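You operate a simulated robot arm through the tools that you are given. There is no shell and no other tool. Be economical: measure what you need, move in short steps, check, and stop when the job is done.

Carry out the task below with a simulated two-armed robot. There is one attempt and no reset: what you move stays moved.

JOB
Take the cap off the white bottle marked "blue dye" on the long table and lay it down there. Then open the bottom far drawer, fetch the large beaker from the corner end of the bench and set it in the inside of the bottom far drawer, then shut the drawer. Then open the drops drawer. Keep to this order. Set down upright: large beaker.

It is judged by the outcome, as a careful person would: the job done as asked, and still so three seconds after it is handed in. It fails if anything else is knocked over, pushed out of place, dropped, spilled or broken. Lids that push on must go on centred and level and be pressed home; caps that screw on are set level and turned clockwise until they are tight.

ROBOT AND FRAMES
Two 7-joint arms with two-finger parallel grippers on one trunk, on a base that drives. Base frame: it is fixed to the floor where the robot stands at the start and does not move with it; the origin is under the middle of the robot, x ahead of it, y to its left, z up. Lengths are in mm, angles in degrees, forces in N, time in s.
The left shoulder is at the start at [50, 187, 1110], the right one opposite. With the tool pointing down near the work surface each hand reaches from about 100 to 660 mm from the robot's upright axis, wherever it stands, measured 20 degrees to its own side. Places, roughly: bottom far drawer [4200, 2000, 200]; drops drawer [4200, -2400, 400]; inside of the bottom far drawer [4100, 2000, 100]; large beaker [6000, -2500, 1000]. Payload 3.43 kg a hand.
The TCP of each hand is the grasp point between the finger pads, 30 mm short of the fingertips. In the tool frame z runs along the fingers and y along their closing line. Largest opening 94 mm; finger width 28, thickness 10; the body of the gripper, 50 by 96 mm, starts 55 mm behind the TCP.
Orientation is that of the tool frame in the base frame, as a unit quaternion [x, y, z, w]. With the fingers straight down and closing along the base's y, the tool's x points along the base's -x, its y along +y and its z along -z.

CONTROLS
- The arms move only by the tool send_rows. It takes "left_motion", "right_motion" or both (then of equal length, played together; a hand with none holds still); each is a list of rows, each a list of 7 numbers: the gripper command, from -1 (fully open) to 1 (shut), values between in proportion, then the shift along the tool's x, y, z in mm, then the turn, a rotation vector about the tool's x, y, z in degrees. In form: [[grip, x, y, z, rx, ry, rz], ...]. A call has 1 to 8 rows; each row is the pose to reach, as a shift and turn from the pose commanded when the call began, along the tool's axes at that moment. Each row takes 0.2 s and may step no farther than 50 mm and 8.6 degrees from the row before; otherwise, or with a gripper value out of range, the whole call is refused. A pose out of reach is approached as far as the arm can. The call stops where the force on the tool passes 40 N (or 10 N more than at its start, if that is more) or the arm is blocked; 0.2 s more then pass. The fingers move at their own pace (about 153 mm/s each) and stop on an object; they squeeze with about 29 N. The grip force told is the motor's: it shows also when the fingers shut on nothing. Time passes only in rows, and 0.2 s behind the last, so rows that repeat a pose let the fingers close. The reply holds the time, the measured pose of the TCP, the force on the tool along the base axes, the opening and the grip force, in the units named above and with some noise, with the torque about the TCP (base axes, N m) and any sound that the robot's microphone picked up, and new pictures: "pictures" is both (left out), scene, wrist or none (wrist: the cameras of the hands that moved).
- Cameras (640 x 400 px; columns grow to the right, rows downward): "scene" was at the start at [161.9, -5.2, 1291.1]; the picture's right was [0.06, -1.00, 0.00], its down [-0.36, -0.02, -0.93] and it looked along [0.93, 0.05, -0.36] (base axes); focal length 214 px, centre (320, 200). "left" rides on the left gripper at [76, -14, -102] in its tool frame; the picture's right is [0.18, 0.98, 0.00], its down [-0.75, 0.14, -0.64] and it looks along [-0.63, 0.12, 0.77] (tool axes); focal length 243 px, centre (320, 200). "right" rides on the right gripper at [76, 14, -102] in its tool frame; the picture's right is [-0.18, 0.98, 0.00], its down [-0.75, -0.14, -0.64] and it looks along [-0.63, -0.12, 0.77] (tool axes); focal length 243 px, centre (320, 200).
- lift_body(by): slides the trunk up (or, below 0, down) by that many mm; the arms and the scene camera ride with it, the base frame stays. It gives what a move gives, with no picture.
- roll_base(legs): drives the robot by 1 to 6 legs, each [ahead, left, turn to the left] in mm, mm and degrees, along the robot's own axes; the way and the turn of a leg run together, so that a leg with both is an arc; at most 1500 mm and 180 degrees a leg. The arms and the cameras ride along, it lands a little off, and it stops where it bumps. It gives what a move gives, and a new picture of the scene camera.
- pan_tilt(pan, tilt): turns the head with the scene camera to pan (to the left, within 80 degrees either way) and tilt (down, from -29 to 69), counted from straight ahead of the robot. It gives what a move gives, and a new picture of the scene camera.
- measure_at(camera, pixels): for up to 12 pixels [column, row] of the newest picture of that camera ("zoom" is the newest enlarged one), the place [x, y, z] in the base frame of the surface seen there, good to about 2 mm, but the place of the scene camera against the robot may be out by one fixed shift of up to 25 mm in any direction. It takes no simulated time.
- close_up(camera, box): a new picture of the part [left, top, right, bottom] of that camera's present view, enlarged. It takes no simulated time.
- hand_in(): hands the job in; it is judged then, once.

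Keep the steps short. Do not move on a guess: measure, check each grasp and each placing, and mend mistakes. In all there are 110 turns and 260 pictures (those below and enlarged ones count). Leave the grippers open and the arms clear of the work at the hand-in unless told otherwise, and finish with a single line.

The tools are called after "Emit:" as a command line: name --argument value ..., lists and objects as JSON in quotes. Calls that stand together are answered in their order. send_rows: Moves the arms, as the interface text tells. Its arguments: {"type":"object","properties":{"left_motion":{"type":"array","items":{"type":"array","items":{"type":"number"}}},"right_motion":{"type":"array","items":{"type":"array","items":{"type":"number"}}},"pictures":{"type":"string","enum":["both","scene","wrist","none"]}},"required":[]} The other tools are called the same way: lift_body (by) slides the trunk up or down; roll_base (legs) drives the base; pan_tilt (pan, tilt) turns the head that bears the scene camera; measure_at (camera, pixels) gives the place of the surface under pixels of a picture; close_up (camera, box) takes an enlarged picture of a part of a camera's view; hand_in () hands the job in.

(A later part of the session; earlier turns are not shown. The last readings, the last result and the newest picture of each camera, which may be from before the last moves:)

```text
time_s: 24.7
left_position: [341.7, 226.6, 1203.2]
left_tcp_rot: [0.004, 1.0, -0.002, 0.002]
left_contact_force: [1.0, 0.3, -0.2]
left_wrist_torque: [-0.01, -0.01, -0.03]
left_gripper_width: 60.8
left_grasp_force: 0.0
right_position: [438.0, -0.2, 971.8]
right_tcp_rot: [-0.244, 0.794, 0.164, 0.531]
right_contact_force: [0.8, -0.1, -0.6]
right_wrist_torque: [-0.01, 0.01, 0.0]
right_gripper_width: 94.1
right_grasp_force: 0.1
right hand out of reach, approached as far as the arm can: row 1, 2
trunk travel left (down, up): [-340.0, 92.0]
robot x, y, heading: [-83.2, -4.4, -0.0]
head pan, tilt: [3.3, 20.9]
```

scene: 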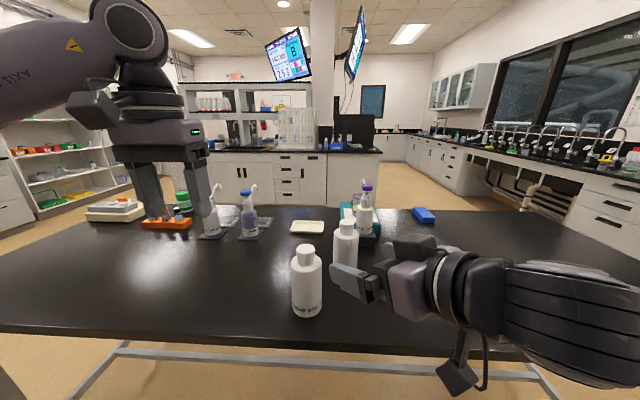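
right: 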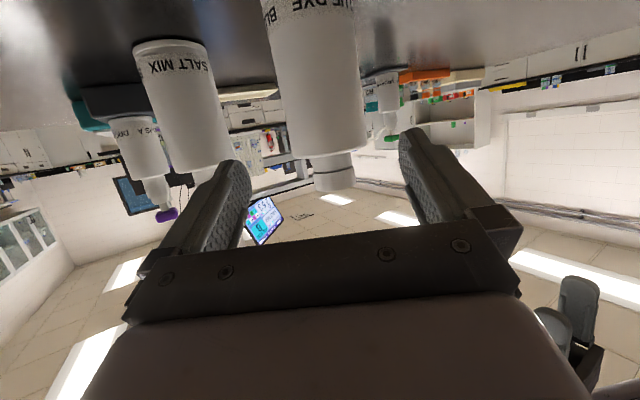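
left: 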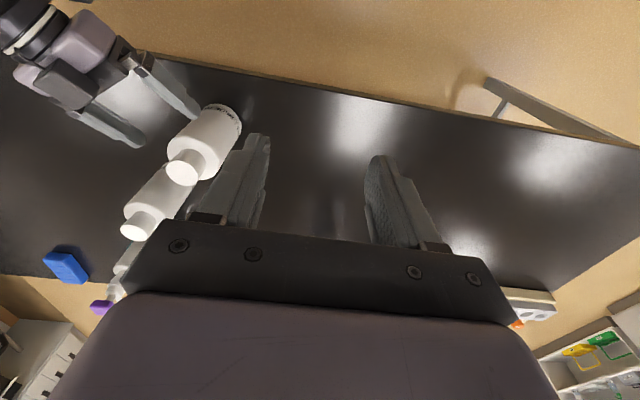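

The right hand still can't move inward (+y). Shifting the robot to the left puts the bottle straight ahead, which suits the right arm. I back the hand off first, then roll.

Emit:
send_rows --right_motion '[[-1, -20, 3, -41, 0, 0, 0], [-1, -41, 7, -83, 0, 0, 0], [-1, -61, 10, -124, 0, 0, 0], [-1, -82, 14, -166, 0, 0, 0]]' --pictures "none"

Emit:
roll_base --legs '[[25, 65, 0]]'

```text
time_s: 25.7
left_position: [339.6, 226.4, 1203.6]
left_tcp_rot: [0.005, 1.0, -0.002, 0.003]
left_contact_force: [-0.6, -0.1, 0.9]
left_wrist_torque: [-0.03, 0.01, -0.04]
left_gripper_width: 61.0
left_grasp_force: 0.0
right_position: [329.6, -59.2, 1110.3]
right_tcp_rot: [-0.242, 0.794, 0.164, 0.532]
right_contact_force: [-0.8, 1.1, 0.0]
right_wrist_torque: [-0.02, -0.01, 0.02]
right_gripper_width: 93.8
right_grasp_force: 0.0
trunk travel left (down, up): [-340.0, 92.0]
robot x, y, heading: [-87.8, -3.0, -0.0]
head pan, tilt: [3.3, 20.9]
```

```text
time_s: 27.0
left_position: [365.8, 291.9, 1202.7]
left_tcp_rot: [0.004, 1.0, -0.003, 0.002]
left_contact_force: [0.5, -0.2, -0.5]
left_wrist_torque: [-0.01, -0.01, 0.02]
left_gripper_width: 61.2
left_grasp_force: 0.0
right_position: [356.4, 5.2, 1109.7]
right_tcp_rot: [-0.242, 0.794, 0.163, 0.532]
right_contact_force: [-0.3, 0.0, 0.3]
right_wrist_torque: [-0.01, 0.0, 0.01]
right_gripper_width: 94.0
right_grasp_force: 0.1
trunk travel left (down, up): [-340.0, 92.0]
robot x, y, heading: [-63.0, 63.2, -0.1]
head pan, tilt: [3.3, 20.9]
```

scene: 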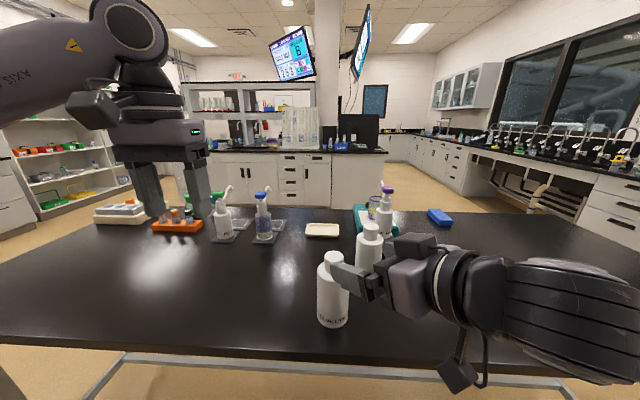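

Emit:
send_rows --right_motion '[[-1, 34, -7, 23, 0, 0, 0], [-1, 68, -14, 46.5, 0, 0, 0], [-1, 102, -21, 69.7, 0, 0, 0]]' --pictures "wrist"

```text
time_s: 27.8
left_position: [365.4, 290.9, 1202.5]
left_tcp_rot: [0.003, 1.0, -0.002, 0.002]
left_contact_force: [0.5, -0.2, -1.4]
left_wrist_torque: [0.02, 0.01, 0.0]
left_gripper_width: 61.0
left_grasp_force: 0.1
right_position: [388.8, 2.8, 989.2]
right_tcp_rot: [-0.242, 0.794, 0.163, 0.533]
right_contact_force: [-0.6, 0.2, 0.3]
right_wrist_torque: [0.01, 0.02, -0.01]
right_gripper_width: 94.2
right_grasp_force: 0.1
trunk travel left (down, up): [-340.0, 92.0]
robot x, y, heading: [-63.5, 65.6, -0.2]
head pan, tilt: [3.3, 20.9]
```

right: 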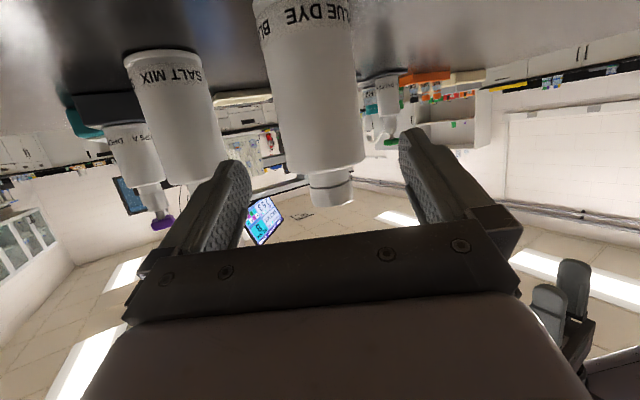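

Reached exactly and well aligned. I advance 110 mm and close the right hand.

Emit:
send_rows --right_motion '[[-1, 0, 0, 40, 0, 0, 0], [-1, 0, 0, 80, 0, 0, 0], [-1, 0, 0, 110, 0, 0, 0], [-1, 0, 0, 110, 0, 0, 0]]' --pictures "none"

Emit:
send_rows --right_motion '[[0, 0, 0, 0, 0, 0, 0], [1, 0, 0, 0, 0, 0, 0], [1, 0, 0, 0, 0, 0, 0]]' --left_motion '[[-0.3, -20, -40, 0, 0, 0, 0], [-0.3, -40, -80, 0, 0, 0, 0], [-0.3, -60, -120, 0, 0, 0, 0]]' --pictures "wrist"

```text
time_s: 28.8
left_position: [364.5, 291.2, 1203.5]
left_tcp_rot: [0.004, 1.0, -0.002, 0.002]
left_contact_force: [-1.1, -0.4, -0.4]
left_wrist_torque: [0.0, -0.04, 0.0]
left_gripper_width: 61.4
left_grasp_force: 0.0
right_position: [475.3, 45.5, 941.0]
right_tcp_rot: [-0.242, 0.794, 0.164, 0.533]
right_contact_force: [0.4, -0.1, 0.1]
right_wrist_torque: [0.02, -0.01, 0.02]
right_gripper_width: 94.0
right_grasp_force: 0.0
right hand out of reach, approached as far as the arm can: row 2, 3, 4
trunk travel left (down, up): [-340.0, 92.0]
robot x, y, heading: [-63.7, 62.2, -0.1]
head pan, tilt: [3.3, 20.9]
```

```text
time_s: 29.6
left_position: [425.9, 171.6, 1204.3]
left_tcp_rot: [0.004, 1.0, -0.001, 0.002]
left_contact_force: [0.2, -0.3, -0.6]
left_wrist_torque: [0.01, 0.01, -0.01]
left_gripper_width: 61.0
left_grasp_force: 0.2
right_position: [476.0, 45.2, 940.6]
right_tcp_rot: [-0.242, 0.794, 0.163, 0.533]
right_contact_force: [-0.6, -1.4, 2.4]
right_wrist_torque: [-0.16, -0.15, 0.02]
right_gripper_width: 74.1
right_grasp_force: 29.2
trunk travel left (down, up): [-340.0, 92.0]
robot x, y, heading: [-59.4, 62.1, 0.0]
head pan, tilt: [3.3, 20.9]
```

right: 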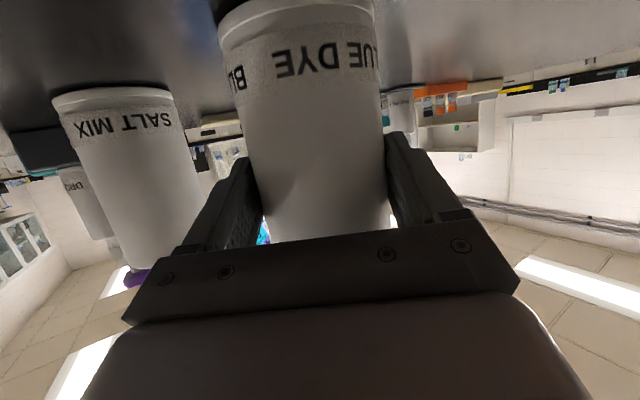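
left: 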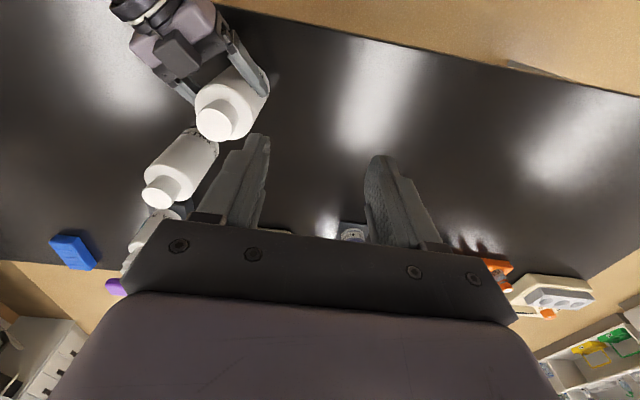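

Gripped, though the bottle may have shifted a few mm. I re-measure the cap and check its level.

Emit:
close_up --camera "left" --box '[160, 40, 300, 150]'

Emit:
measure_at --camera "left" --pixels '[[215, 124], [199, 124], [230, 124], [215, 110], [215, 139], [205, 134], [227, 113]]'

```text
3.64 times, centred on (230, 95) of left
```

zoom: 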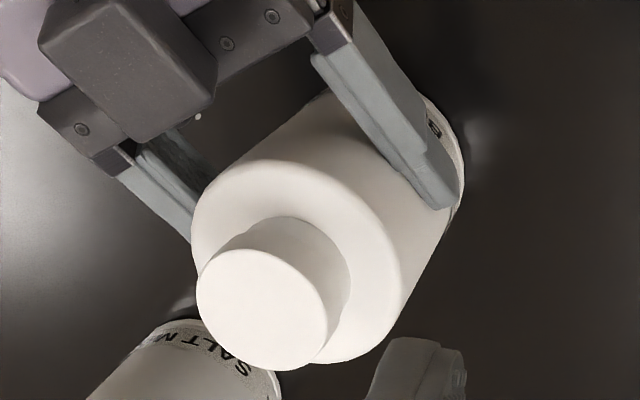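

```text
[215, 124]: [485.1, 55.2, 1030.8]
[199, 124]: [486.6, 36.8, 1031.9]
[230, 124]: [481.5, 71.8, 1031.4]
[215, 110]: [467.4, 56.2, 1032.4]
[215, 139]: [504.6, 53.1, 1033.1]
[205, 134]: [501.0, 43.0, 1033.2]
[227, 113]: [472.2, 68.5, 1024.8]
```

The cap centre is now (485.5, 54.5, 1032), level. The left hand moves above it.

Emit:
send_rows --left_motion '[[-0.3, -15, -30, 25, 0, 0, 0], [-0.3, -30, -60, 50, 0, 0, 0], [-0.3, -45, -90, 75, 0, 0, 0], [-0.3, -59.6, -117, 100, 0, 0, 0], [-0.3, -59.6, -117, 120, 0, 0, 0]]' --pictures "none"

Emit:
send_rows --left_motion '[[-0.3, 0, 0, 0, 0, 0, 8.5], [-0.3, 0, 0, 0, 0, 0, 17], [-0.3, 0, 0, 0, 0, 0, 25.5], [-0.3, 0, 0, 0, 0, 0, 34], [-0.3, 0, 0, 0, 0, 0, 42.5], [-0.3, 0, 0, 0, 0, 0, 51], [-0.3, 0, 0, 0, 0, 0, 59.5], [-0.3, 0, 0, 0, 0, 0, 68]]'

```text
time_s: 30.8
left_position: [485.0, 54.3, 1085.7]
left_tcp_rot: [0.004, 1.0, -0.002, 0.003]
left_contact_force: [0.3, 0.1, -0.2]
left_wrist_torque: [0.01, -0.04, 0.01]
left_gripper_width: 60.9
left_grasp_force: 0.1
right_position: [476.1, 47.0, 941.9]
right_tcp_rot: [-0.242, 0.794, 0.164, 0.533]
right_contact_force: [1.3, 1.8, 2.1]
right_wrist_torque: [-0.01, -0.32, 0.1]
right_gripper_width: 74.0
right_grasp_force: 29.0
trunk travel left (down, up): [-340.0, 92.0]
robot x, y, heading: [-67.0, 64.5, 0.2]
head pan, tilt: [3.3, 20.9]
```

```text
time_s: 32.6
left_position: [419.0, 80.7, 1045.6]
left_tcp_rot: [0.48, 0.877, -0.001, 0.006]
left_contact_force: [0.0, 0.3, -0.6]
left_wrist_torque: [0.03, -0.02, -0.01]
left_gripper_width: 60.9
left_grasp_force: 0.1
left hand out of reach, approached as far as the arm can: row 5, 6, 7, 8
right_position: [474.5, 46.4, 941.4]
right_tcp_rot: [-0.243, 0.794, 0.164, 0.532]
right_contact_force: [-1.1, -0.5, 4.0]
right_wrist_torque: [-0.12, -0.1, -0.02]
right_gripper_width: 73.8
right_grasp_force: 29.1
trunk travel left (down, up): [-340.0, 92.0]
robot x, y, heading: [-61.2, 64.0, -0.2]
head pan, tilt: [3.3, 20.9]
```

scene: 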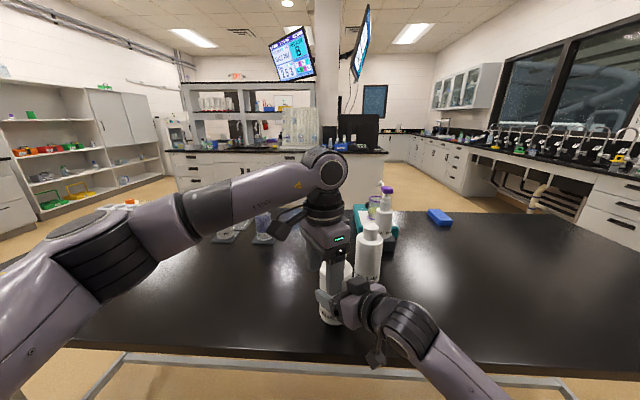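
left: 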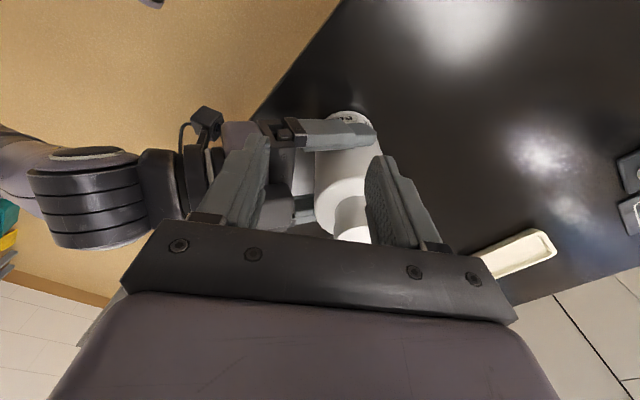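

The clockwise limit is about 35-40°. I raise, turn back to about 30° clockwise and re-centre over the cap.

Emit:
send_rows --left_motion '[[-0.3, 0, 0, -40, 0, 0, 0], [-0.3, -5, 4, -50, 0, 0, -8.5], [-0.3, -20, 15, -50, 0, 0, -17], [-0.3, -40, 29, -50, 0, 0, -25.5], [-0.3, -57.5, 41.6, -45, 0, 0, -27.4]]'

```text
time_s: 33.8
left_position: [485.0, 54.2, 1090.9]
left_tcp_rot: [0.259, 0.966, -0.003, 0.006]
left_contact_force: [-0.2, -0.3, 0.0]
left_wrist_torque: [-0.02, -0.02, -0.02]
left_gripper_width: 61.1
left_grasp_force: 0.1
left hand out of reach, approached as far as the arm can: row 1
right_position: [475.4, 45.4, 940.1]
right_tcp_rot: [-0.243, 0.794, 0.164, 0.533]
right_contact_force: [-1.6, -0.9, 2.7]
right_wrist_torque: [-0.18, -0.07, -0.02]
right_gripper_width: 73.8
right_grasp_force: 28.8
trunk travel left (down, up): [-340.0, 92.0]
robot x, y, heading: [-61.2, 65.2, -0.3]
head pan, tilt: [3.3, 20.9]
```

scene: 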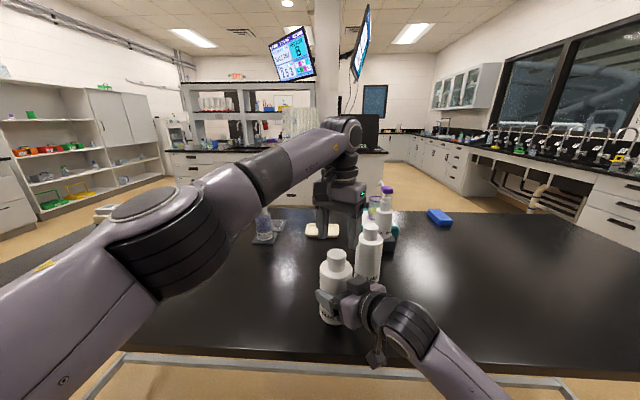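
left: 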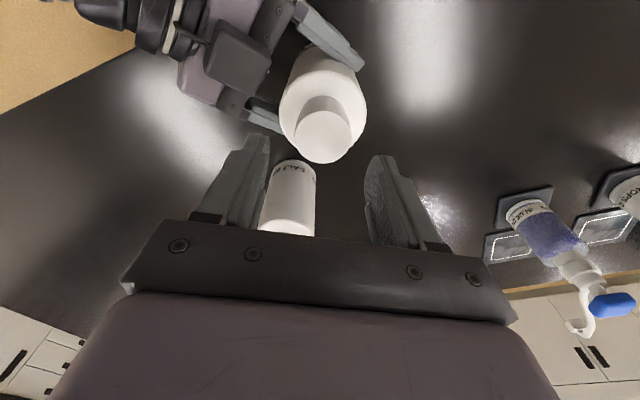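

Emit:
measure_at --camera "left" --pixels '[[323, 136], [297, 136], [349, 136], [323, 113], [323, 161], [330, 60]]'

Emit:
send_rows --left_motion '[[-0.3, 0, 0, 25, 0, 0, 0], [-0.3, 0, 0, 40, 0, 0, 0]]' --pictures "wrist"

```text
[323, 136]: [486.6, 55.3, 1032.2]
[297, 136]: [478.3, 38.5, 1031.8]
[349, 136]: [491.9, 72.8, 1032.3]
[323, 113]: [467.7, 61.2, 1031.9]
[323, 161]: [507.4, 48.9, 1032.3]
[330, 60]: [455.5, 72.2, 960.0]
```

```text
time_s: 34.4
left_position: [486.3, 54.4, 1049.9]
left_tcp_rot: [0.258, 0.966, -0.002, 0.006]
left_contact_force: [-0.4, -0.1, -0.3]
left_wrist_torque: [0.01, 0.0, -0.03]
left_gripper_width: 61.3
left_grasp_force: 0.0
right_position: [473.9, 45.6, 939.8]
right_tcp_rot: [-0.243, 0.794, 0.164, 0.532]
right_contact_force: [-0.6, -0.1, 2.2]
right_wrist_torque: [-0.04, -0.15, -0.02]
right_gripper_width: 73.7
right_grasp_force: 28.4
trunk travel left (down, up): [-340.0, 92.0]
robot x, y, heading: [-62.5, 65.3, 0.1]
head pan, tilt: [3.3, 20.9]
```

left: 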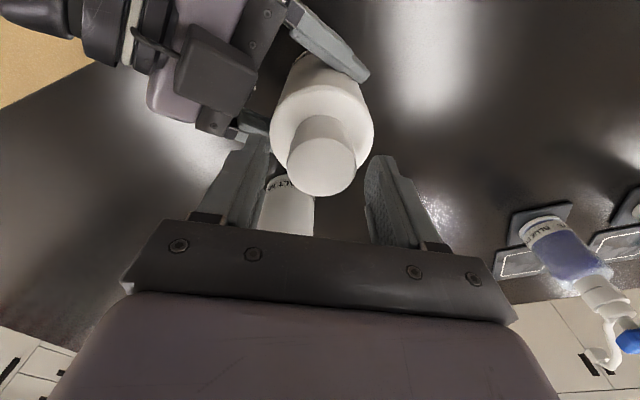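

The cap is centred between the fingers. I lower 14 mm and close on it.

Emit:
send_rows --left_motion '[[-0.3, 0, 0, 14, 0, 0, 0], [0.5, 0, 0, 14, 0, 0, 0], [1, 0, 0, 14, 0, 0, 0], [1, 0, 0, 14, 0, 0, 0]]' --pictures "wrist"

```text
time_s: 35.4
left_position: [487.7, 53.7, 1036.4]
left_tcp_rot: [0.257, 0.966, -0.003, 0.006]
left_contact_force: [3.6, 5.9, 1.0]
left_wrist_torque: [0.19, -0.07, -0.02]
left_gripper_width: 41.2
left_grasp_force: 28.9
right_position: [475.9, 46.4, 940.0]
right_tcp_rot: [-0.242, 0.794, 0.164, 0.533]
right_contact_force: [-4.9, -6.2, 1.6]
right_wrist_torque: [0.38, -0.25, -0.07]
right_gripper_width: 74.1
right_grasp_force: 29.2
trunk travel left (down, up): [-340.0, 92.0]
robot x, y, heading: [-66.5, 61.7, -0.0]
head pan, tilt: [3.3, 20.9]
```

left: 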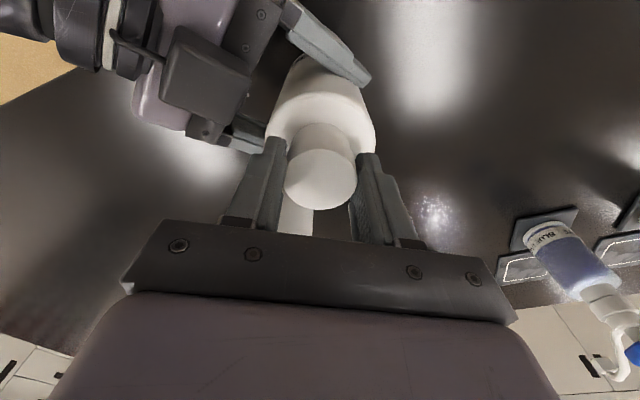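

Gripped at 41 mm. I turn counter-clockwise (tool rz negative) 68°.

Emit:
send_rows --left_motion '[[1, 0, 0, 0, 0, 0, -8.5], [1, 0, 0, 0, 0, 0, -17], [1, 0, 0, 0, 0, 0, -25.5], [1, 0, 0, -0.3, 0, 0, -34], [1, 0, 0, -0.4, 0, 0, -42.5], [1, 0, 0, -0.6, 0, 0, -51], [1, 0, 0, -0.7, 0, 0, -59.5], [1, 0, 0, -0.8, 0, 0, -68]]' --pictures "wrist"

```text
time_s: 37.2
left_position: [486.7, 55.0, 1038.1]
left_tcp_rot: [-0.327, 0.945, -0.006, 0.004]
left_contact_force: [10.7, 5.2, -1.8]
left_wrist_torque: [0.4, -0.57, -0.03]
left_gripper_width: 41.7
left_grasp_force: 29.3
right_position: [474.8, 46.0, 940.2]
right_tcp_rot: [-0.244, 0.793, 0.166, 0.533]
right_contact_force: [-10.5, -4.9, 2.1]
right_wrist_torque: [-0.23, -0.37, 0.03]
right_gripper_width: 74.0
right_grasp_force: 29.1
trunk travel left (down, up): [-340.0, 92.0]
robot x, y, heading: [-62.5, 62.8, 0.1]
head pan, tilt: [3.3, 20.9]
```

left: 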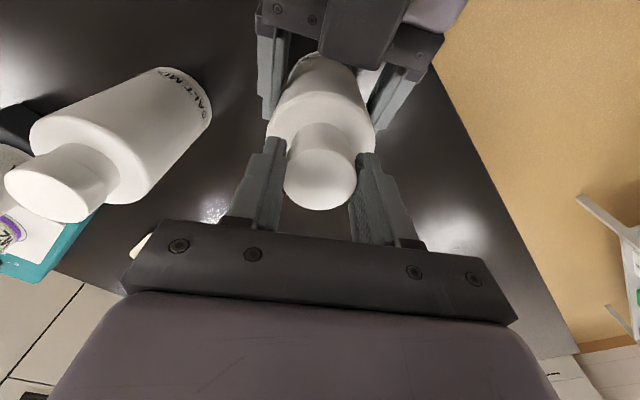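

It turned freely with low torque. I continue turning.

Emit:
send_rows --left_motion '[[1, 0, 0, 0, 0, 0, -8.5], [1, 0, 0, -0.2, 0, 0, -17], [1, 0, 0, -0.3, 0, 0, -25.5], [1, 0, 0, -0.4, 0, 0, -34], [1, 0, 0, -0.5, 0, 0, -42.5], [1, 0, 0, -0.6, 0, 0, -51], [1, 0, 0, -0.7, 0, 0, -59.5], [1, 0, 0, -0.8, 0, 0, -68]]' --pictures "wrist"

```text
time_s: 39.0
left_position: [487.3, 54.7, 1039.4]
left_tcp_rot: [0.8, -0.6, 0.007, 0.0]
left_contact_force: [16.1, -0.9, -0.8]
left_wrist_torque: [0.22, -0.37, -0.02]
left_gripper_width: 41.5
left_grasp_force: 28.7
right_position: [474.9, 47.2, 940.5]
right_tcp_rot: [-0.243, 0.794, 0.165, 0.532]
right_contact_force: [-17.4, -0.1, 1.6]
right_wrist_torque: [-0.1, -0.93, 0.18]
right_gripper_width: 73.8
right_grasp_force: 29.5
trunk travel left (down, up): [-340.0, 92.0]
robot x, y, heading: [-62.8, 62.3, 0.0]
head pan, tilt: [3.3, 20.9]
```

left: 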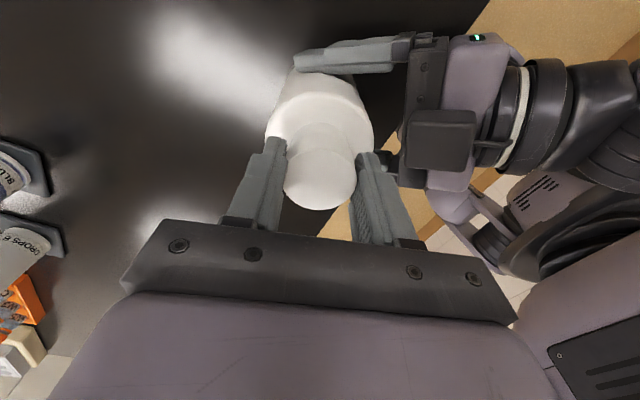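

The cap is still held. A 16 N side load has built up, so I ease 2 mm toward +x while turning further.

Emit:
send_rows --left_motion '[[1, 0.5, -1.9, 0, 0, 0, -8.5], [1, 0.5, -1.9, -0.2, 0, 0, -17], [1, 0.5, -1.9, -0.3, 0, 0, -25.5], [1, 0.5, -1.9, -0.4, 0, 0, -34], [1, 0.5, -1.9, -0.5, 0, 0, -42.5], [1, 0.5, -1.9, -0.6, 0, 0, -51], [1, 0.5, -1.9, -0.7, 0, 0, -59.5], [1, 0.5, -1.9, -0.8, 0, 0, -68]]' --pictures "wrist"

```text
time_s: 40.8
left_position: [487.6, 54.6, 1040.4]
left_tcp_rot: [0.999, -0.051, 0.004, 0.004]
left_contact_force: [5.0, 0.0, -0.7]
left_wrist_torque: [0.08, -0.21, -0.03]
left_gripper_width: 41.4
left_grasp_force: 29.2
right_position: [475.7, 46.4, 939.6]
right_tcp_rot: [-0.243, 0.794, 0.165, 0.532]
right_contact_force: [-6.7, 1.5, 1.7]
right_wrist_torque: [0.16, -0.1, 0.05]
right_gripper_width: 73.7
right_grasp_force: 29.2
trunk travel left (down, up): [-340.0, 92.0]
robot x, y, heading: [-63.6, 65.0, 0.1]
head pan, tilt: [3.3, 20.9]
```

left: 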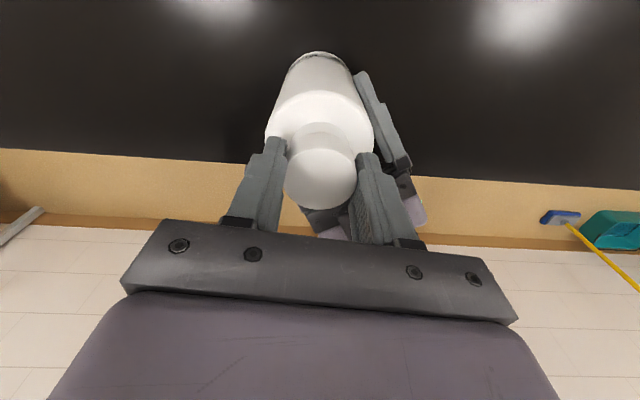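

Total turn is about 204°. The arm still has range, so I go on.

Emit:
send_rows --left_motion '[[1, 0, 0, 0, 0, 0, -8.5], [1, 0, 0, -0.2, 0, 0, -17], [1, 0, 0, -0.3, 0, 0, -25.5], [1, 0, 0, -0.4, 0, 0, -34], [1, 0, 0, -0.5, 0, 0, -42.5], [1, 0, 0, -0.6, 0, 0, -51], [1, 0, 0, -0.7, 0, 0, -59.5], [1, 0, 0, -0.8, 0, 0, -68]]' --pictures "both"

```text
time_s: 42.6
left_position: [487.5, 52.6, 1040.4]
left_tcp_rot: [0.857, 0.516, 0.001, 0.007]
left_contact_force: [0.4, 0.3, -0.7]
left_wrist_torque: [0.01, -0.01, -0.01]
left_gripper_width: 41.4
left_grasp_force: 29.4
right_position: [475.1, 45.0, 939.4]
right_tcp_rot: [-0.243, 0.794, 0.163, 0.532]
right_contact_force: [-0.5, -2.2, 1.7]
right_wrist_torque: [-0.08, 0.13, 0.04]
right_gripper_width: 73.8
right_grasp_force: 29.1
trunk travel left (down, up): [-340.0, 92.0]
robot x, y, heading: [-61.9, 62.6, -0.2]
head pan, tilt: [3.3, 20.9]
```

scene: 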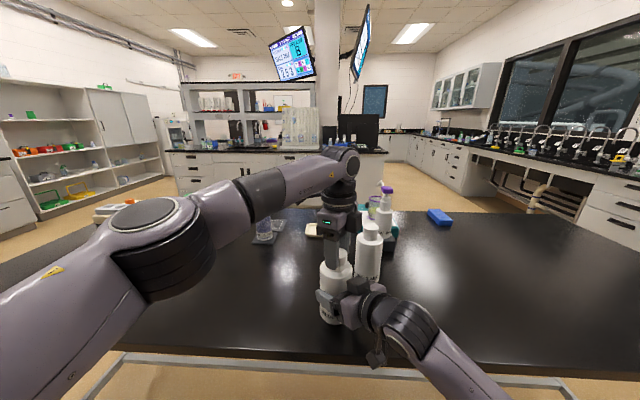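
left: 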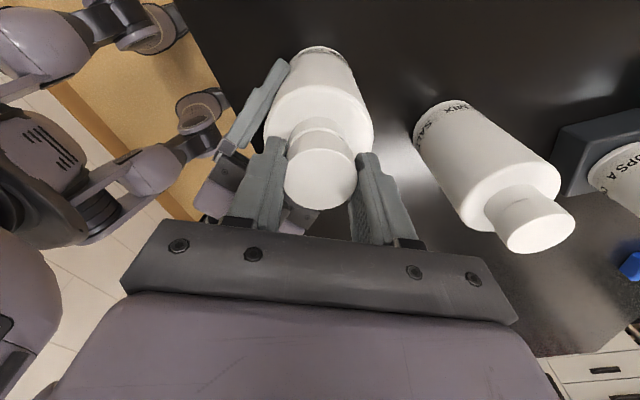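

All forces have dropped to about zero and a gap line shows at the cap base, so it is probably free. I test with a gentle 6 mm lift.

Emit:
send_rows --left_motion '[[1, 0, 0, -2, 0, 0, 0], [1, 0, 0, -4, 0, 0, 0], [1, 0, 0, -6, 0, 0, 0]]' --pictures "wrist"

Emit:
close_up --camera "left" --box '[240, 40, 400, 220]'

```text
time_s: 43.4
left_position: [489.5, 54.4, 1047.2]
left_tcp_rot: [0.856, 0.516, 0.002, 0.006]
left_contact_force: [-0.3, -0.4, -0.5]
left_wrist_torque: [-0.01, -0.02, 0.01]
left_gripper_width: 40.9
left_grasp_force: 29.0
right_position: [474.8, 45.8, 939.8]
right_tcp_rot: [-0.243, 0.794, 0.164, 0.532]
right_contact_force: [0.8, -1.2, 2.2]
right_wrist_torque: [-0.08, 0.05, 0.03]
right_gripper_width: 73.8
right_grasp_force: 29.2
trunk travel left (down, up): [-340.0, 92.0]
robot x, y, heading: [-63.3, 65.8, -0.0]
head pan, tilt: [3.3, 20.9]
```

left: 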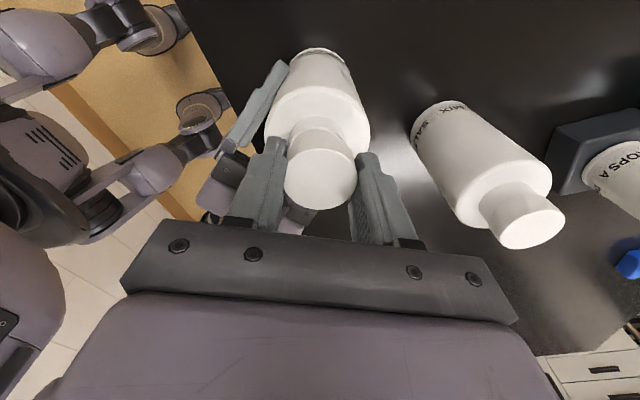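

```text
2.22 times, centred on (320, 130) of left
```

zoom: 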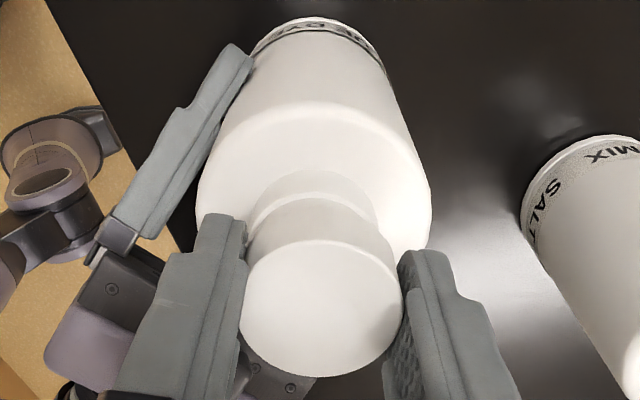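

The cap is off, with a gap visible. I lift it 80 mm and carry it left to a clear spot near (480, 200).

Emit:
send_rows --left_motion '[[1, 0, 0, -40, 0, 0, 0], [1, 0, 0, -80, 0, 0, 0], [1, 31, -19, -80, 0, 0, 0], [1, 62, -38, -80, 0, 0, 0], [1, 93, -58, -80, 0, 0, 0], [1, 124, -77, -80, 0, 0, 0]]'

```text
time_s: 44.8
left_position: [514.3, 152.6, 1142.3]
left_tcp_rot: [0.858, 0.514, 0.003, 0.008]
left_contact_force: [0.7, -0.9, 0.1]
left_wrist_torque: [-0.01, 0.03, 0.0]
left_gripper_width: 40.9
left_grasp_force: 28.7
left hand out of reach, approached as far as the arm can: row 2, 3, 4, 5, 6
right_position: [475.4, 45.2, 939.3]
right_tcp_rot: [-0.242, 0.795, 0.163, 0.533]
right_contact_force: [-0.5, -1.2, 1.7]
right_wrist_torque: [-0.05, 0.21, 0.04]
right_gripper_width: 73.4
right_grasp_force: 29.0
trunk travel left (down, up): [-340.0, 92.0]
robot x, y, heading: [-62.7, 63.2, 0.0]
head pan, tilt: [3.3, 20.9]
```

scene: 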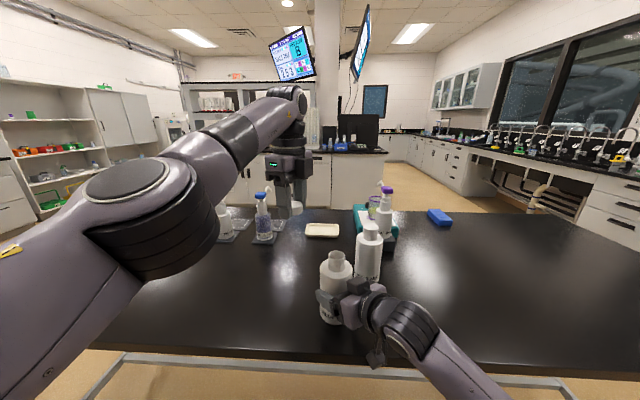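
left: 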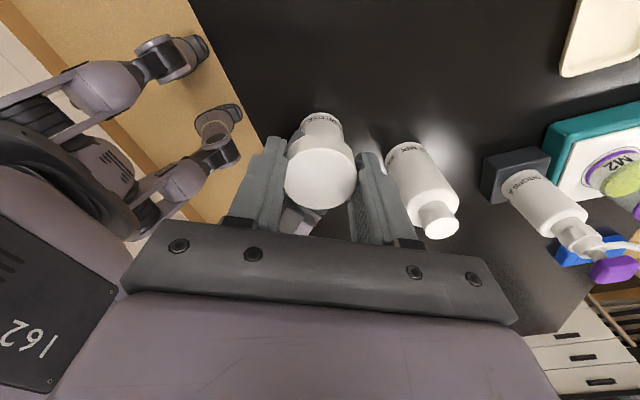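

The left wrist is near its turn limit. I unwind it 68° (rz +), holding the cap above the table.

Emit:
send_rows --left_motion '[[1, 0, 0, 5, 0, 0, 8.5], [1, 0, 0, 10, 0, 0, 17], [1, 5, -3, 20, 0, 0, 25.5], [1, 10, -6, 30, 0, 0, 34], [1, 15, -10, 40, 0, 0, 42.5], [1, 20, -15, 50, 0, 0, 51], [1, 25, -20, 60, 0, 0, 59.5], [1, 30, -25, 70, 0, 0, 68]]' --pictures "wrist"

```text
time_s: 46.6
left_position: [507.6, 188.8, 1067.3]
left_tcp_rot: [0.999, -0.053, 0.005, 0.003]
left_contact_force: [0.1, 0.2, 0.2]
left_wrist_torque: [-0.04, -0.04, -0.03]
left_gripper_width: 40.8
left_grasp_force: 28.8
left hand out of reach, approached as far as the arm can: row 2, 3
right_position: [474.8, 46.3, 939.7]
right_tcp_rot: [-0.242, 0.794, 0.164, 0.533]
right_contact_force: [0.9, 1.2, -0.5]
right_wrist_torque: [0.07, 0.04, -0.01]
right_gripper_width: 73.8
right_grasp_force: 28.9
trunk travel left (down, up): [-340.0, 92.0]
robot x, y, heading: [-59.3, 64.2, -0.3]
head pan, tilt: [3.3, 20.9]
```

left: 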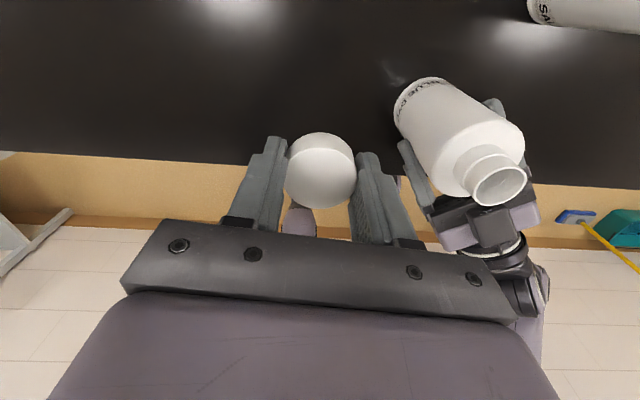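

The neck of the bottle is open in the view. I move 30 mm further left and lower toward the table.

Emit:
send_rows --left_motion '[[1, 0, -30, 20, 0, 0, 0], [1, 0, -30, 55, 0, 0, 0], [1, 0, -30, 90, 0, 0, 0], [1, 0, -30, 125, 0, 0, 0], [1, 0, -30, 145, 0, 0, 0]]' --pictures "wrist"

Emit:
send_rows --left_motion '[[1, 0, 0, 6, 0, 0, 0], [1, 0, 0, 12, 0, 0, 0], [1, 0, 0, 18, 0, 0, 0], [1, 0, 0, 22, 0, 0, 0], [1, 0, 0, 25, 0, 0, 0], [1, 0, 0, 28, 0, 0, 0]]' --pictures "none"

```text
time_s: 47.8
left_position: [512.2, 217.9, 921.5]
left_tcp_rot: [0.999, -0.051, 0.006, 0.004]
left_contact_force: [0.1, 0.7, -0.3]
left_wrist_torque: [-0.02, 0.0, -0.02]
left_gripper_width: 40.3
left_grasp_force: 28.4
right_position: [474.9, 46.6, 940.1]
right_tcp_rot: [-0.243, 0.794, 0.164, 0.533]
right_contact_force: [0.6, 0.8, 0.3]
right_wrist_torque: [0.04, 0.16, -0.02]
right_gripper_width: 73.9
right_grasp_force: 29.4
trunk travel left (down, up): [-340.0, 92.0]
robot x, y, heading: [-60.2, 63.9, -0.2]
head pan, tilt: [3.3, 20.9]
```

left: 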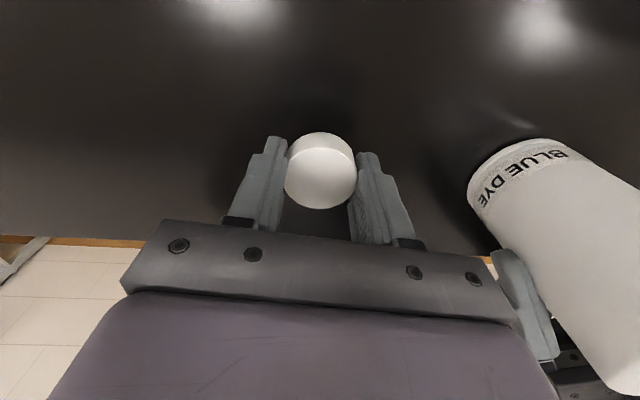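

```text
time_s: 49.2
left_position: [513.3, 217.3, 894.3]
left_tcp_rot: [0.999, -0.051, 0.005, 0.004]
left_contact_force: [0.6, 0.2, 0.2]
left_wrist_torque: [-0.01, 0.02, -0.02]
left_gripper_width: 40.5
left_grasp_force: 28.9
right_position: [476.1, 46.2, 940.3]
right_tcp_rot: [-0.244, 0.794, 0.165, 0.532]
right_contact_force: [0.6, 0.6, -0.1]
right_wrist_torque: [-0.03, 0.1, -0.01]
right_gripper_width: 73.8
right_grasp_force: 28.8
trunk travel left (down, up): [-340.0, 92.0]
robot x, y, heading: [-63.3, 63.1, -0.1]
head pan, tilt: [3.3, 20.9]
```

No contact at 894 yet. I lower more in 1 mm steps.

Emit:
send_rows --left_motion '[[1, 0, 0, 1, 0, 0, 0], [1, 0, 0, 2, 0, 0, 0], [1, 0, 0, 3, 0, 0, 0]]' --pictures "wrist"

Emit:
close_up --camera "left" --box '[220, 100, 420, 230]'

```text
time_s: 50.0
left_position: [512.7, 217.9, 891.4]
left_tcp_rot: [0.999, -0.052, 0.006, 0.004]
left_contact_force: [0.5, 0.9, 0.3]
left_wrist_torque: [-0.02, 0.02, -0.01]
left_gripper_width: 40.3
left_grasp_force: 28.7
right_position: [476.4, 45.6, 940.7]
right_tcp_rot: [-0.243, 0.794, 0.164, 0.533]
right_contact_force: [-1.1, 0.2, -0.5]
right_wrist_torque: [-0.05, 0.04, 0.0]
right_gripper_width: 73.9
right_grasp_force: 28.9
trunk travel left (down, up): [-340.0, 92.0]
robot x, y, heading: [-57.9, 64.2, -0.0]
head pan, tilt: [3.3, 20.9]
```

left: 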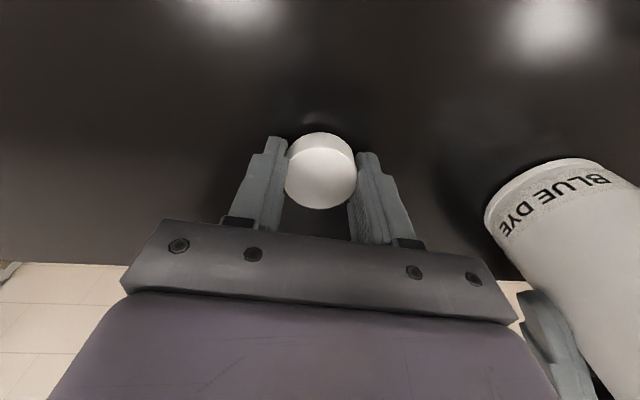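

```text
3.08 times, centred on (320, 165) of left
```

zoom: 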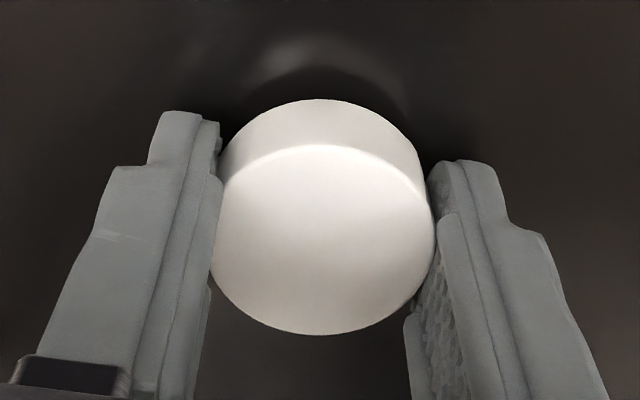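

Emit:
measure_at --camera "zoom" --pixels '[[320, 240], [320, 108], [320, 60], [320, 135], [185, 120]]'

Emit:
send_rows --left_motion '[[1, 0, 0, 0.7, 0, 0, 0], [1, 0, 0, 1.4, 0, 0, 0], [1, 0, 0, 2, 0, 0, 0]]' --pictures "none"

```text
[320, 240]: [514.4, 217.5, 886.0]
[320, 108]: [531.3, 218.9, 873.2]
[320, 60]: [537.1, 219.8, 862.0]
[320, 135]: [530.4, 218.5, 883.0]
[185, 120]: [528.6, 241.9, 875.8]
```

```text
time_s: 50.8
left_position: [511.4, 216.8, 889.9]
left_tcp_rot: [0.999, -0.051, 0.006, 0.004]
left_contact_force: [-2.2, 1.0, 4.8]
left_wrist_torque: [0.14, 0.11, 0.04]
left_gripper_width: 40.2
left_grasp_force: 29.3
right_position: [475.3, 46.0, 939.2]
right_tcp_rot: [-0.243, 0.794, 0.164, 0.533]
right_contact_force: [0.3, -0.2, -0.3]
right_wrist_torque: [-0.04, 0.0, 0.01]
right_gripper_width: 73.6
right_grasp_force: 29.1
trunk travel left (down, up): [-340.0, 92.0]
robot x, y, heading: [-62.0, 62.0, -0.0]
head pan, tilt: [3.3, 20.9]
```

Contact at 4.8 N, so the cap or fingertips are on the table. I open the left hand partly and lift away. I also open the right hand and draw it back.

Emit:
send_rows --left_motion '[[0.0, 0, 0, 0, 0, 0, 0], [-0.3, 0, 0, 0, 0, 0, 0], [-0.3, 0, 0, -20, 0, 0, 0], [-0.3, 0, 0, -60, 0, 0, 0], [-0.3, 0, 0, -100, 0, 0, 0]]' --right_motion '[[-1, 0, 0, 0, 0, 0, 0], [-1, 0, 0, 0, 0, 0, 0], [-1, 0, 0, -40, 0, 0, 0], [-1, 0, 0, -80, 0, 0, 0], [-1, 0, 0, -110, 0, 0, 0]]'

```text
time_s: 52.0
left_position: [508.7, 217.7, 990.9]
left_tcp_rot: [0.999, -0.051, 0.005, 0.004]
left_contact_force: [0.4, -0.1, 0.6]
left_wrist_torque: [0.0, 0.01, -0.01]
left_gripper_width: 61.0
left_grasp_force: 0.2
right_position: [388.9, -11.4, 982.2]
right_tcp_rot: [-0.243, 0.794, 0.164, 0.532]
right_contact_force: [0.0, -0.1, 0.9]
right_wrist_torque: [-0.03, 0.03, -0.02]
right_gripper_width: 94.0
right_grasp_force: 0.0
trunk travel left (down, up): [-340.0, 92.0]
robot x, y, heading: [-63.6, 64.6, -0.3]
head pan, tilt: [3.3, 20.9]
```

scene: 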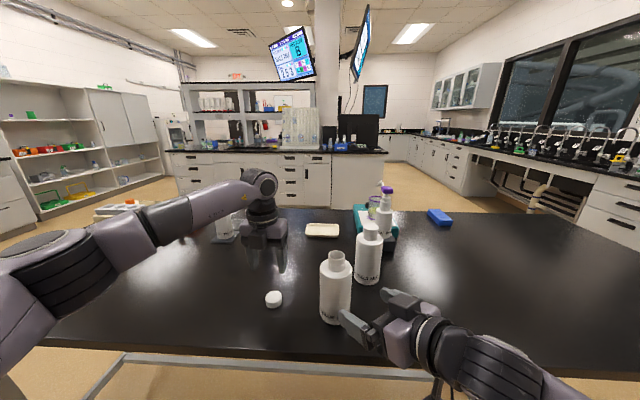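
right: 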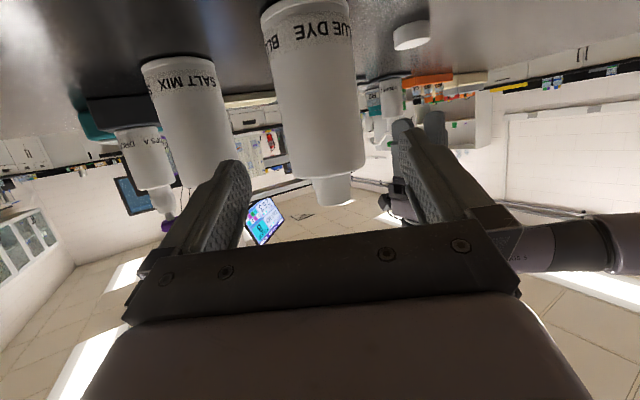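
left: 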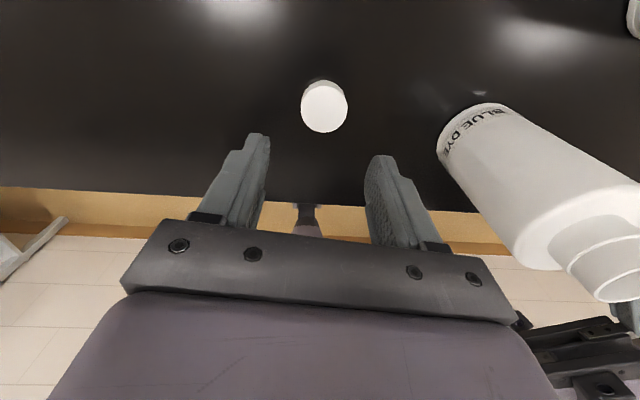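

The cap lies flat on the table and the bottle stands open. I roll back from the table, then bring the arms to a travel posture.

Emit:
roll_base --legs '[[-300, 0, 0]]'

Emit:
send_rows --left_motion '[[-0.3, 0, 0, -30, 0, 0, 8.5], [-0.3, 0, 0, -60, 0, 0, 17], [-0.3, 0, 0, -90, 0, 0, 25.5], [-0.3, 0, 0, -120, 0, 0, 34], [-0.3, 0, 0, -120, 0, 0, 42.5], [-0.3, 0, 0, -120, 0, 0, 51], [-0.3, 0, 0, -120, 0, 0, 59.5], [-0.3, 0, 0, -120, 0, 0, 68]]' --right_motion '[[-1, -30, 0, 0, 0, 8.5, 0], [-1, -60, 0, 0, 0, 17, 0], [-1, -90, 0, 0, 0, 25.5, 0], [-1, -120, 0, 0, 0, 34, 0], [-1, -120, 0, 0, 0, 42.5, 0], [-1, -120, 0, 0, 0, 51, 0], [-1, -120, 0, 0, 0, 59.5, 0], [-1, -120, 0, 0, 0, 68, 0]]' --pictures "scene"

Emit:
send_rows --left_motion '[[-0.3, 0, 0, 0, 0, 0, 8.5], [-0.3, 0, 0, 0, 0, 0, 17], [-0.3, 0, 0, 0, 0, 0, 25.5], [-0.3, 0, 0, 0, 0, 0, 34], [-0.3, 0, 0, 0, 0, 0, 42.5], [-0.3, 0, 0, 0, 0, 0, 51], [-0.3, 0, 0, 0, 0, 0, 59.5], [-0.3, 0, 0, 0, 0, 0, 68]]' --right_motion '[[-1, 0, 0, 0, 0, 0, 8.5], [-1, 0, 0, 0, 0, 0, 17], [-1, 0, 0, 0, 0, 0, 25.5], [-1, 0, 0, 0, 0, 0, 34], [-1, 0, 0, 0, 0, 0, 34], [-1, 0, 0, 0, 0, 0, 34], [-1, 0, 0, 0, 0, 0, 34], [-1, 0, 0, 0, 0, 0, 34]]' --pictures "scene"

```text
time_s: 53.7
left_position: [281.3, 219.9, 990.7]
left_tcp_rot: [0.999, -0.051, 0.004, 0.004]
left_contact_force: [-0.2, -0.1, -0.3]
left_wrist_torque: [0.0, 0.03, -0.01]
left_gripper_width: 61.0
left_grasp_force: 0.1
right_position: [161.4, -7.6, 980.8]
right_tcp_rot: [-0.245, 0.794, 0.166, 0.531]
right_contact_force: [-0.5, 0.1, -0.2]
right_wrist_torque: [-0.02, 0.01, -0.02]
right_gripper_width: 94.0
right_grasp_force: 0.0
trunk travel left (down, up): [-340.0, 92.0]
robot x, y, heading: [-293.5, 63.2, -0.0]
head pan, tilt: [3.3, 20.9]
stopped in leg 1: the robot was blocked; the commanded pose is now the measured one
```

scene: 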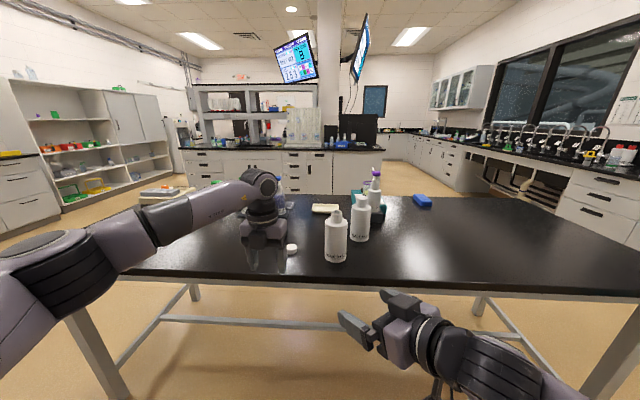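

```text
time_s: 55.5
left_position: [279.9, 221.5, 1110.6]
left_tcp_rot: [0.799, -0.601, 0.006, 0.001]
left_contact_force: [0.2, 0.1, -1.5]
left_wrist_torque: [-0.02, -0.01, 0.0]
left_gripper_width: 61.2
left_grasp_force: 0.1
right_position: [197.5, 17.5, 1093.5]
right_tcp_rot: [-0.296, 0.955, 0.001, -0.004]
right_contact_force: [-0.2, -0.1, -0.3]
right_wrist_torque: [-0.02, -0.01, 0.0]
right_gripper_width: 93.9
right_grasp_force: 0.0
trunk travel left (down, up): [-340.0, 92.0]
robot x, y, heading: [-287.3, 63.9, 0.0]
head pan, tilt: [3.3, 20.9]
```

scene: 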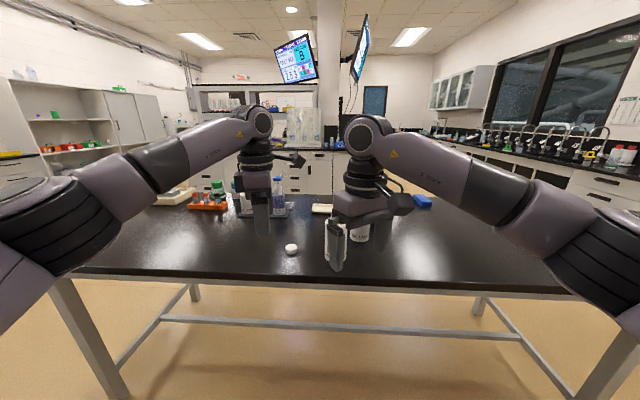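

```text
time_s: 57.3
left_position: [278.4, 220.5, 1109.0]
left_tcp_rot: [-0.326, 0.945, -0.005, 0.003]
left_contact_force: [0.4, 0.3, -0.6]
left_wrist_torque: [0.0, -0.01, -0.03]
left_gripper_width: 61.0
left_grasp_force: 0.0
right_position: [197.2, 17.7, 1092.5]
right_tcp_rot: [-0.003, 1.0, -0.001, -0.003]
right_contact_force: [-0.5, -0.2, 0.3]
right_wrist_torque: [-0.02, 0.03, 0.0]
right_gripper_width: 94.0
right_grasp_force: 0.1
trunk travel left (down, up): [-340.0, 92.0]
robot x, y, heading: [-292.7, 59.9, 0.3]
head pan, tilt: [3.3, 20.9]
```

scene: 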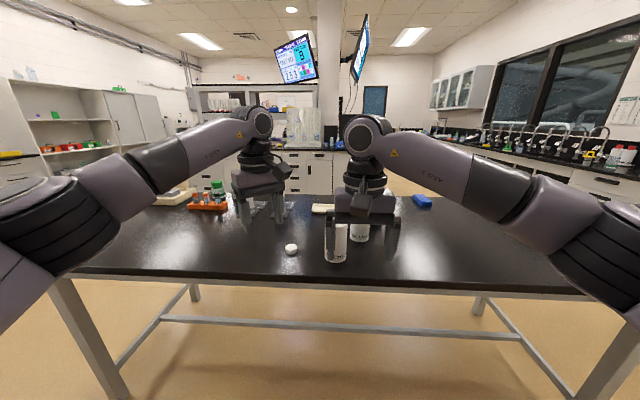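

The base bumped something behind, at about x=-293. I tuck the arms, then look left and right to map the room.

Emit:
send_rows --left_motion '[[-0.3, 20, 23, 0, 0, 0, 0], [-0.3, 40, 46, 0, 0, 0, 0], [-0.3, 60, 70, 0, 0, 0, 0], [-0.3, 80, 93, 0, 0, 0, 0], [-0.3, 100, 116, 0, 0, 0, 0]]' --right_motion '[[-1, 16, -40, 0, 0, 0, 0], [-1, 32, -80, 0, 0, 0, 0], [-1, 48, -120, 0, 0, 0, 0], [-1, 64, -160, 0, 0, 0, 0], [-1, 80, -200, 0, 0, 0, 0]]' --pictures "scene"

Emit:
pan_tilt --pan -70 --tilt 20

Emit:
pan_tilt --pan 70 --tilt 20

```text
time_s: 58.5
left_position: [128.4, 248.1, 1109.3]
left_tcp_rot: [-0.327, 0.945, -0.006, 0.003]
left_contact_force: [-0.4, 0.6, -0.9]
left_wrist_torque: [-0.02, -0.03, -0.01]
left_gripper_width: 60.8
left_grasp_force: 0.2
right_position: [121.0, -182.2, 1094.7]
right_tcp_rot: [-0.003, 1.0, -0.001, -0.002]
right_contact_force: [0.2, 0.4, -0.1]
right_wrist_torque: [-0.03, 0.01, 0.01]
right_gripper_width: 93.9
right_grasp_force: 0.1
trunk travel left (down, up): [-340.0, 92.0]
robot x, y, heading: [-290.4, 65.5, 0.4]
head pan, tilt: [3.3, 20.9]
```

scene: 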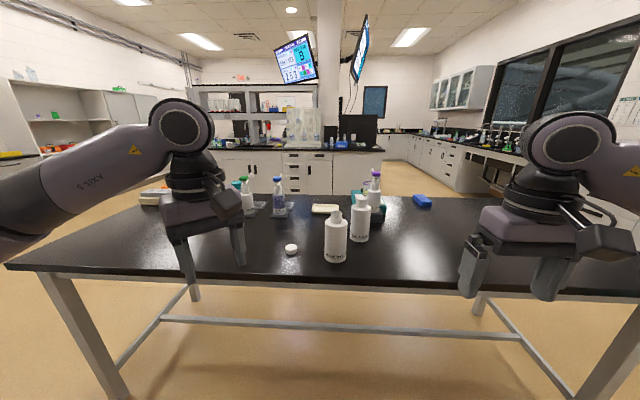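

```text
time_s: 60.0
left_position: [130.0, 249.3, 1109.2]
left_tcp_rot: [-0.327, 0.945, -0.006, 0.003]
left_contact_force: [0.4, 0.4, -0.1]
left_wrist_torque: [0.02, -0.01, 0.01]
left_gripper_width: 61.1
left_grasp_force: 0.0
right_position: [120.9, -181.3, 1093.7]
right_tcp_rot: [-0.005, 1.0, -0.001, -0.004]
right_contact_force: [0.9, 0.1, -1.2]
right_wrist_torque: [-0.02, -0.01, 0.01]
right_gripper_width: 94.2
right_grasp_force: 0.0
trunk travel left (down, up): [-340.0, 92.0]
robot x, y, heading: [-290.2, 63.9, 0.6]
head pan, tilt: [-70.0, 20.0]
```

scene: 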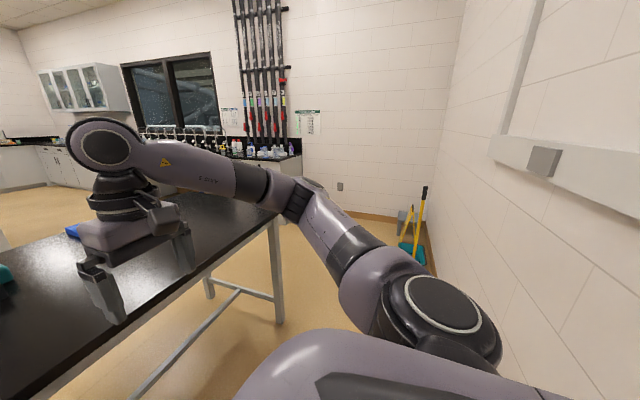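

```text
time_s: 62.2
left_position: [129.6, 249.0, 1108.6]
left_tcp_rot: [-0.328, 0.945, -0.006, 0.003]
left_contact_force: [-0.2, -0.5, 0.1]
left_wrist_torque: [-0.02, 0.01, -0.01]
left_gripper_width: 61.3
left_grasp_force: 0.0
right_position: [120.3, -181.0, 1094.3]
right_tcp_rot: [-0.003, 1.0, 0.0, -0.003]
right_contact_force: [1.1, -0.5, 0.5]
right_wrist_torque: [0.0, 0.03, 0.04]
right_gripper_width: 94.1
right_grasp_force: 0.1
trunk travel left (down, up): [-340.0, 92.0]
robot x, y, heading: [-292.3, 65.1, 0.1]
head pan, tilt: [70.0, 20.0]
```

scene: 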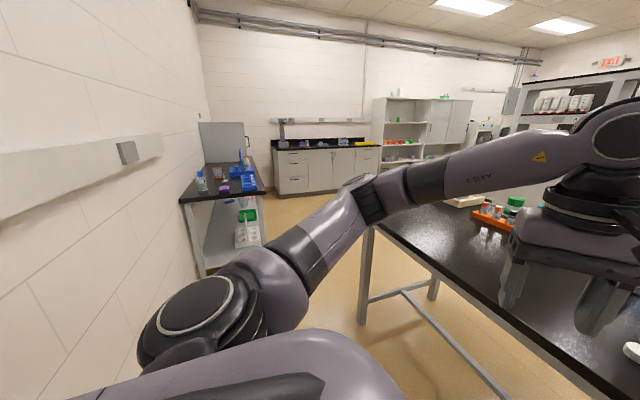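

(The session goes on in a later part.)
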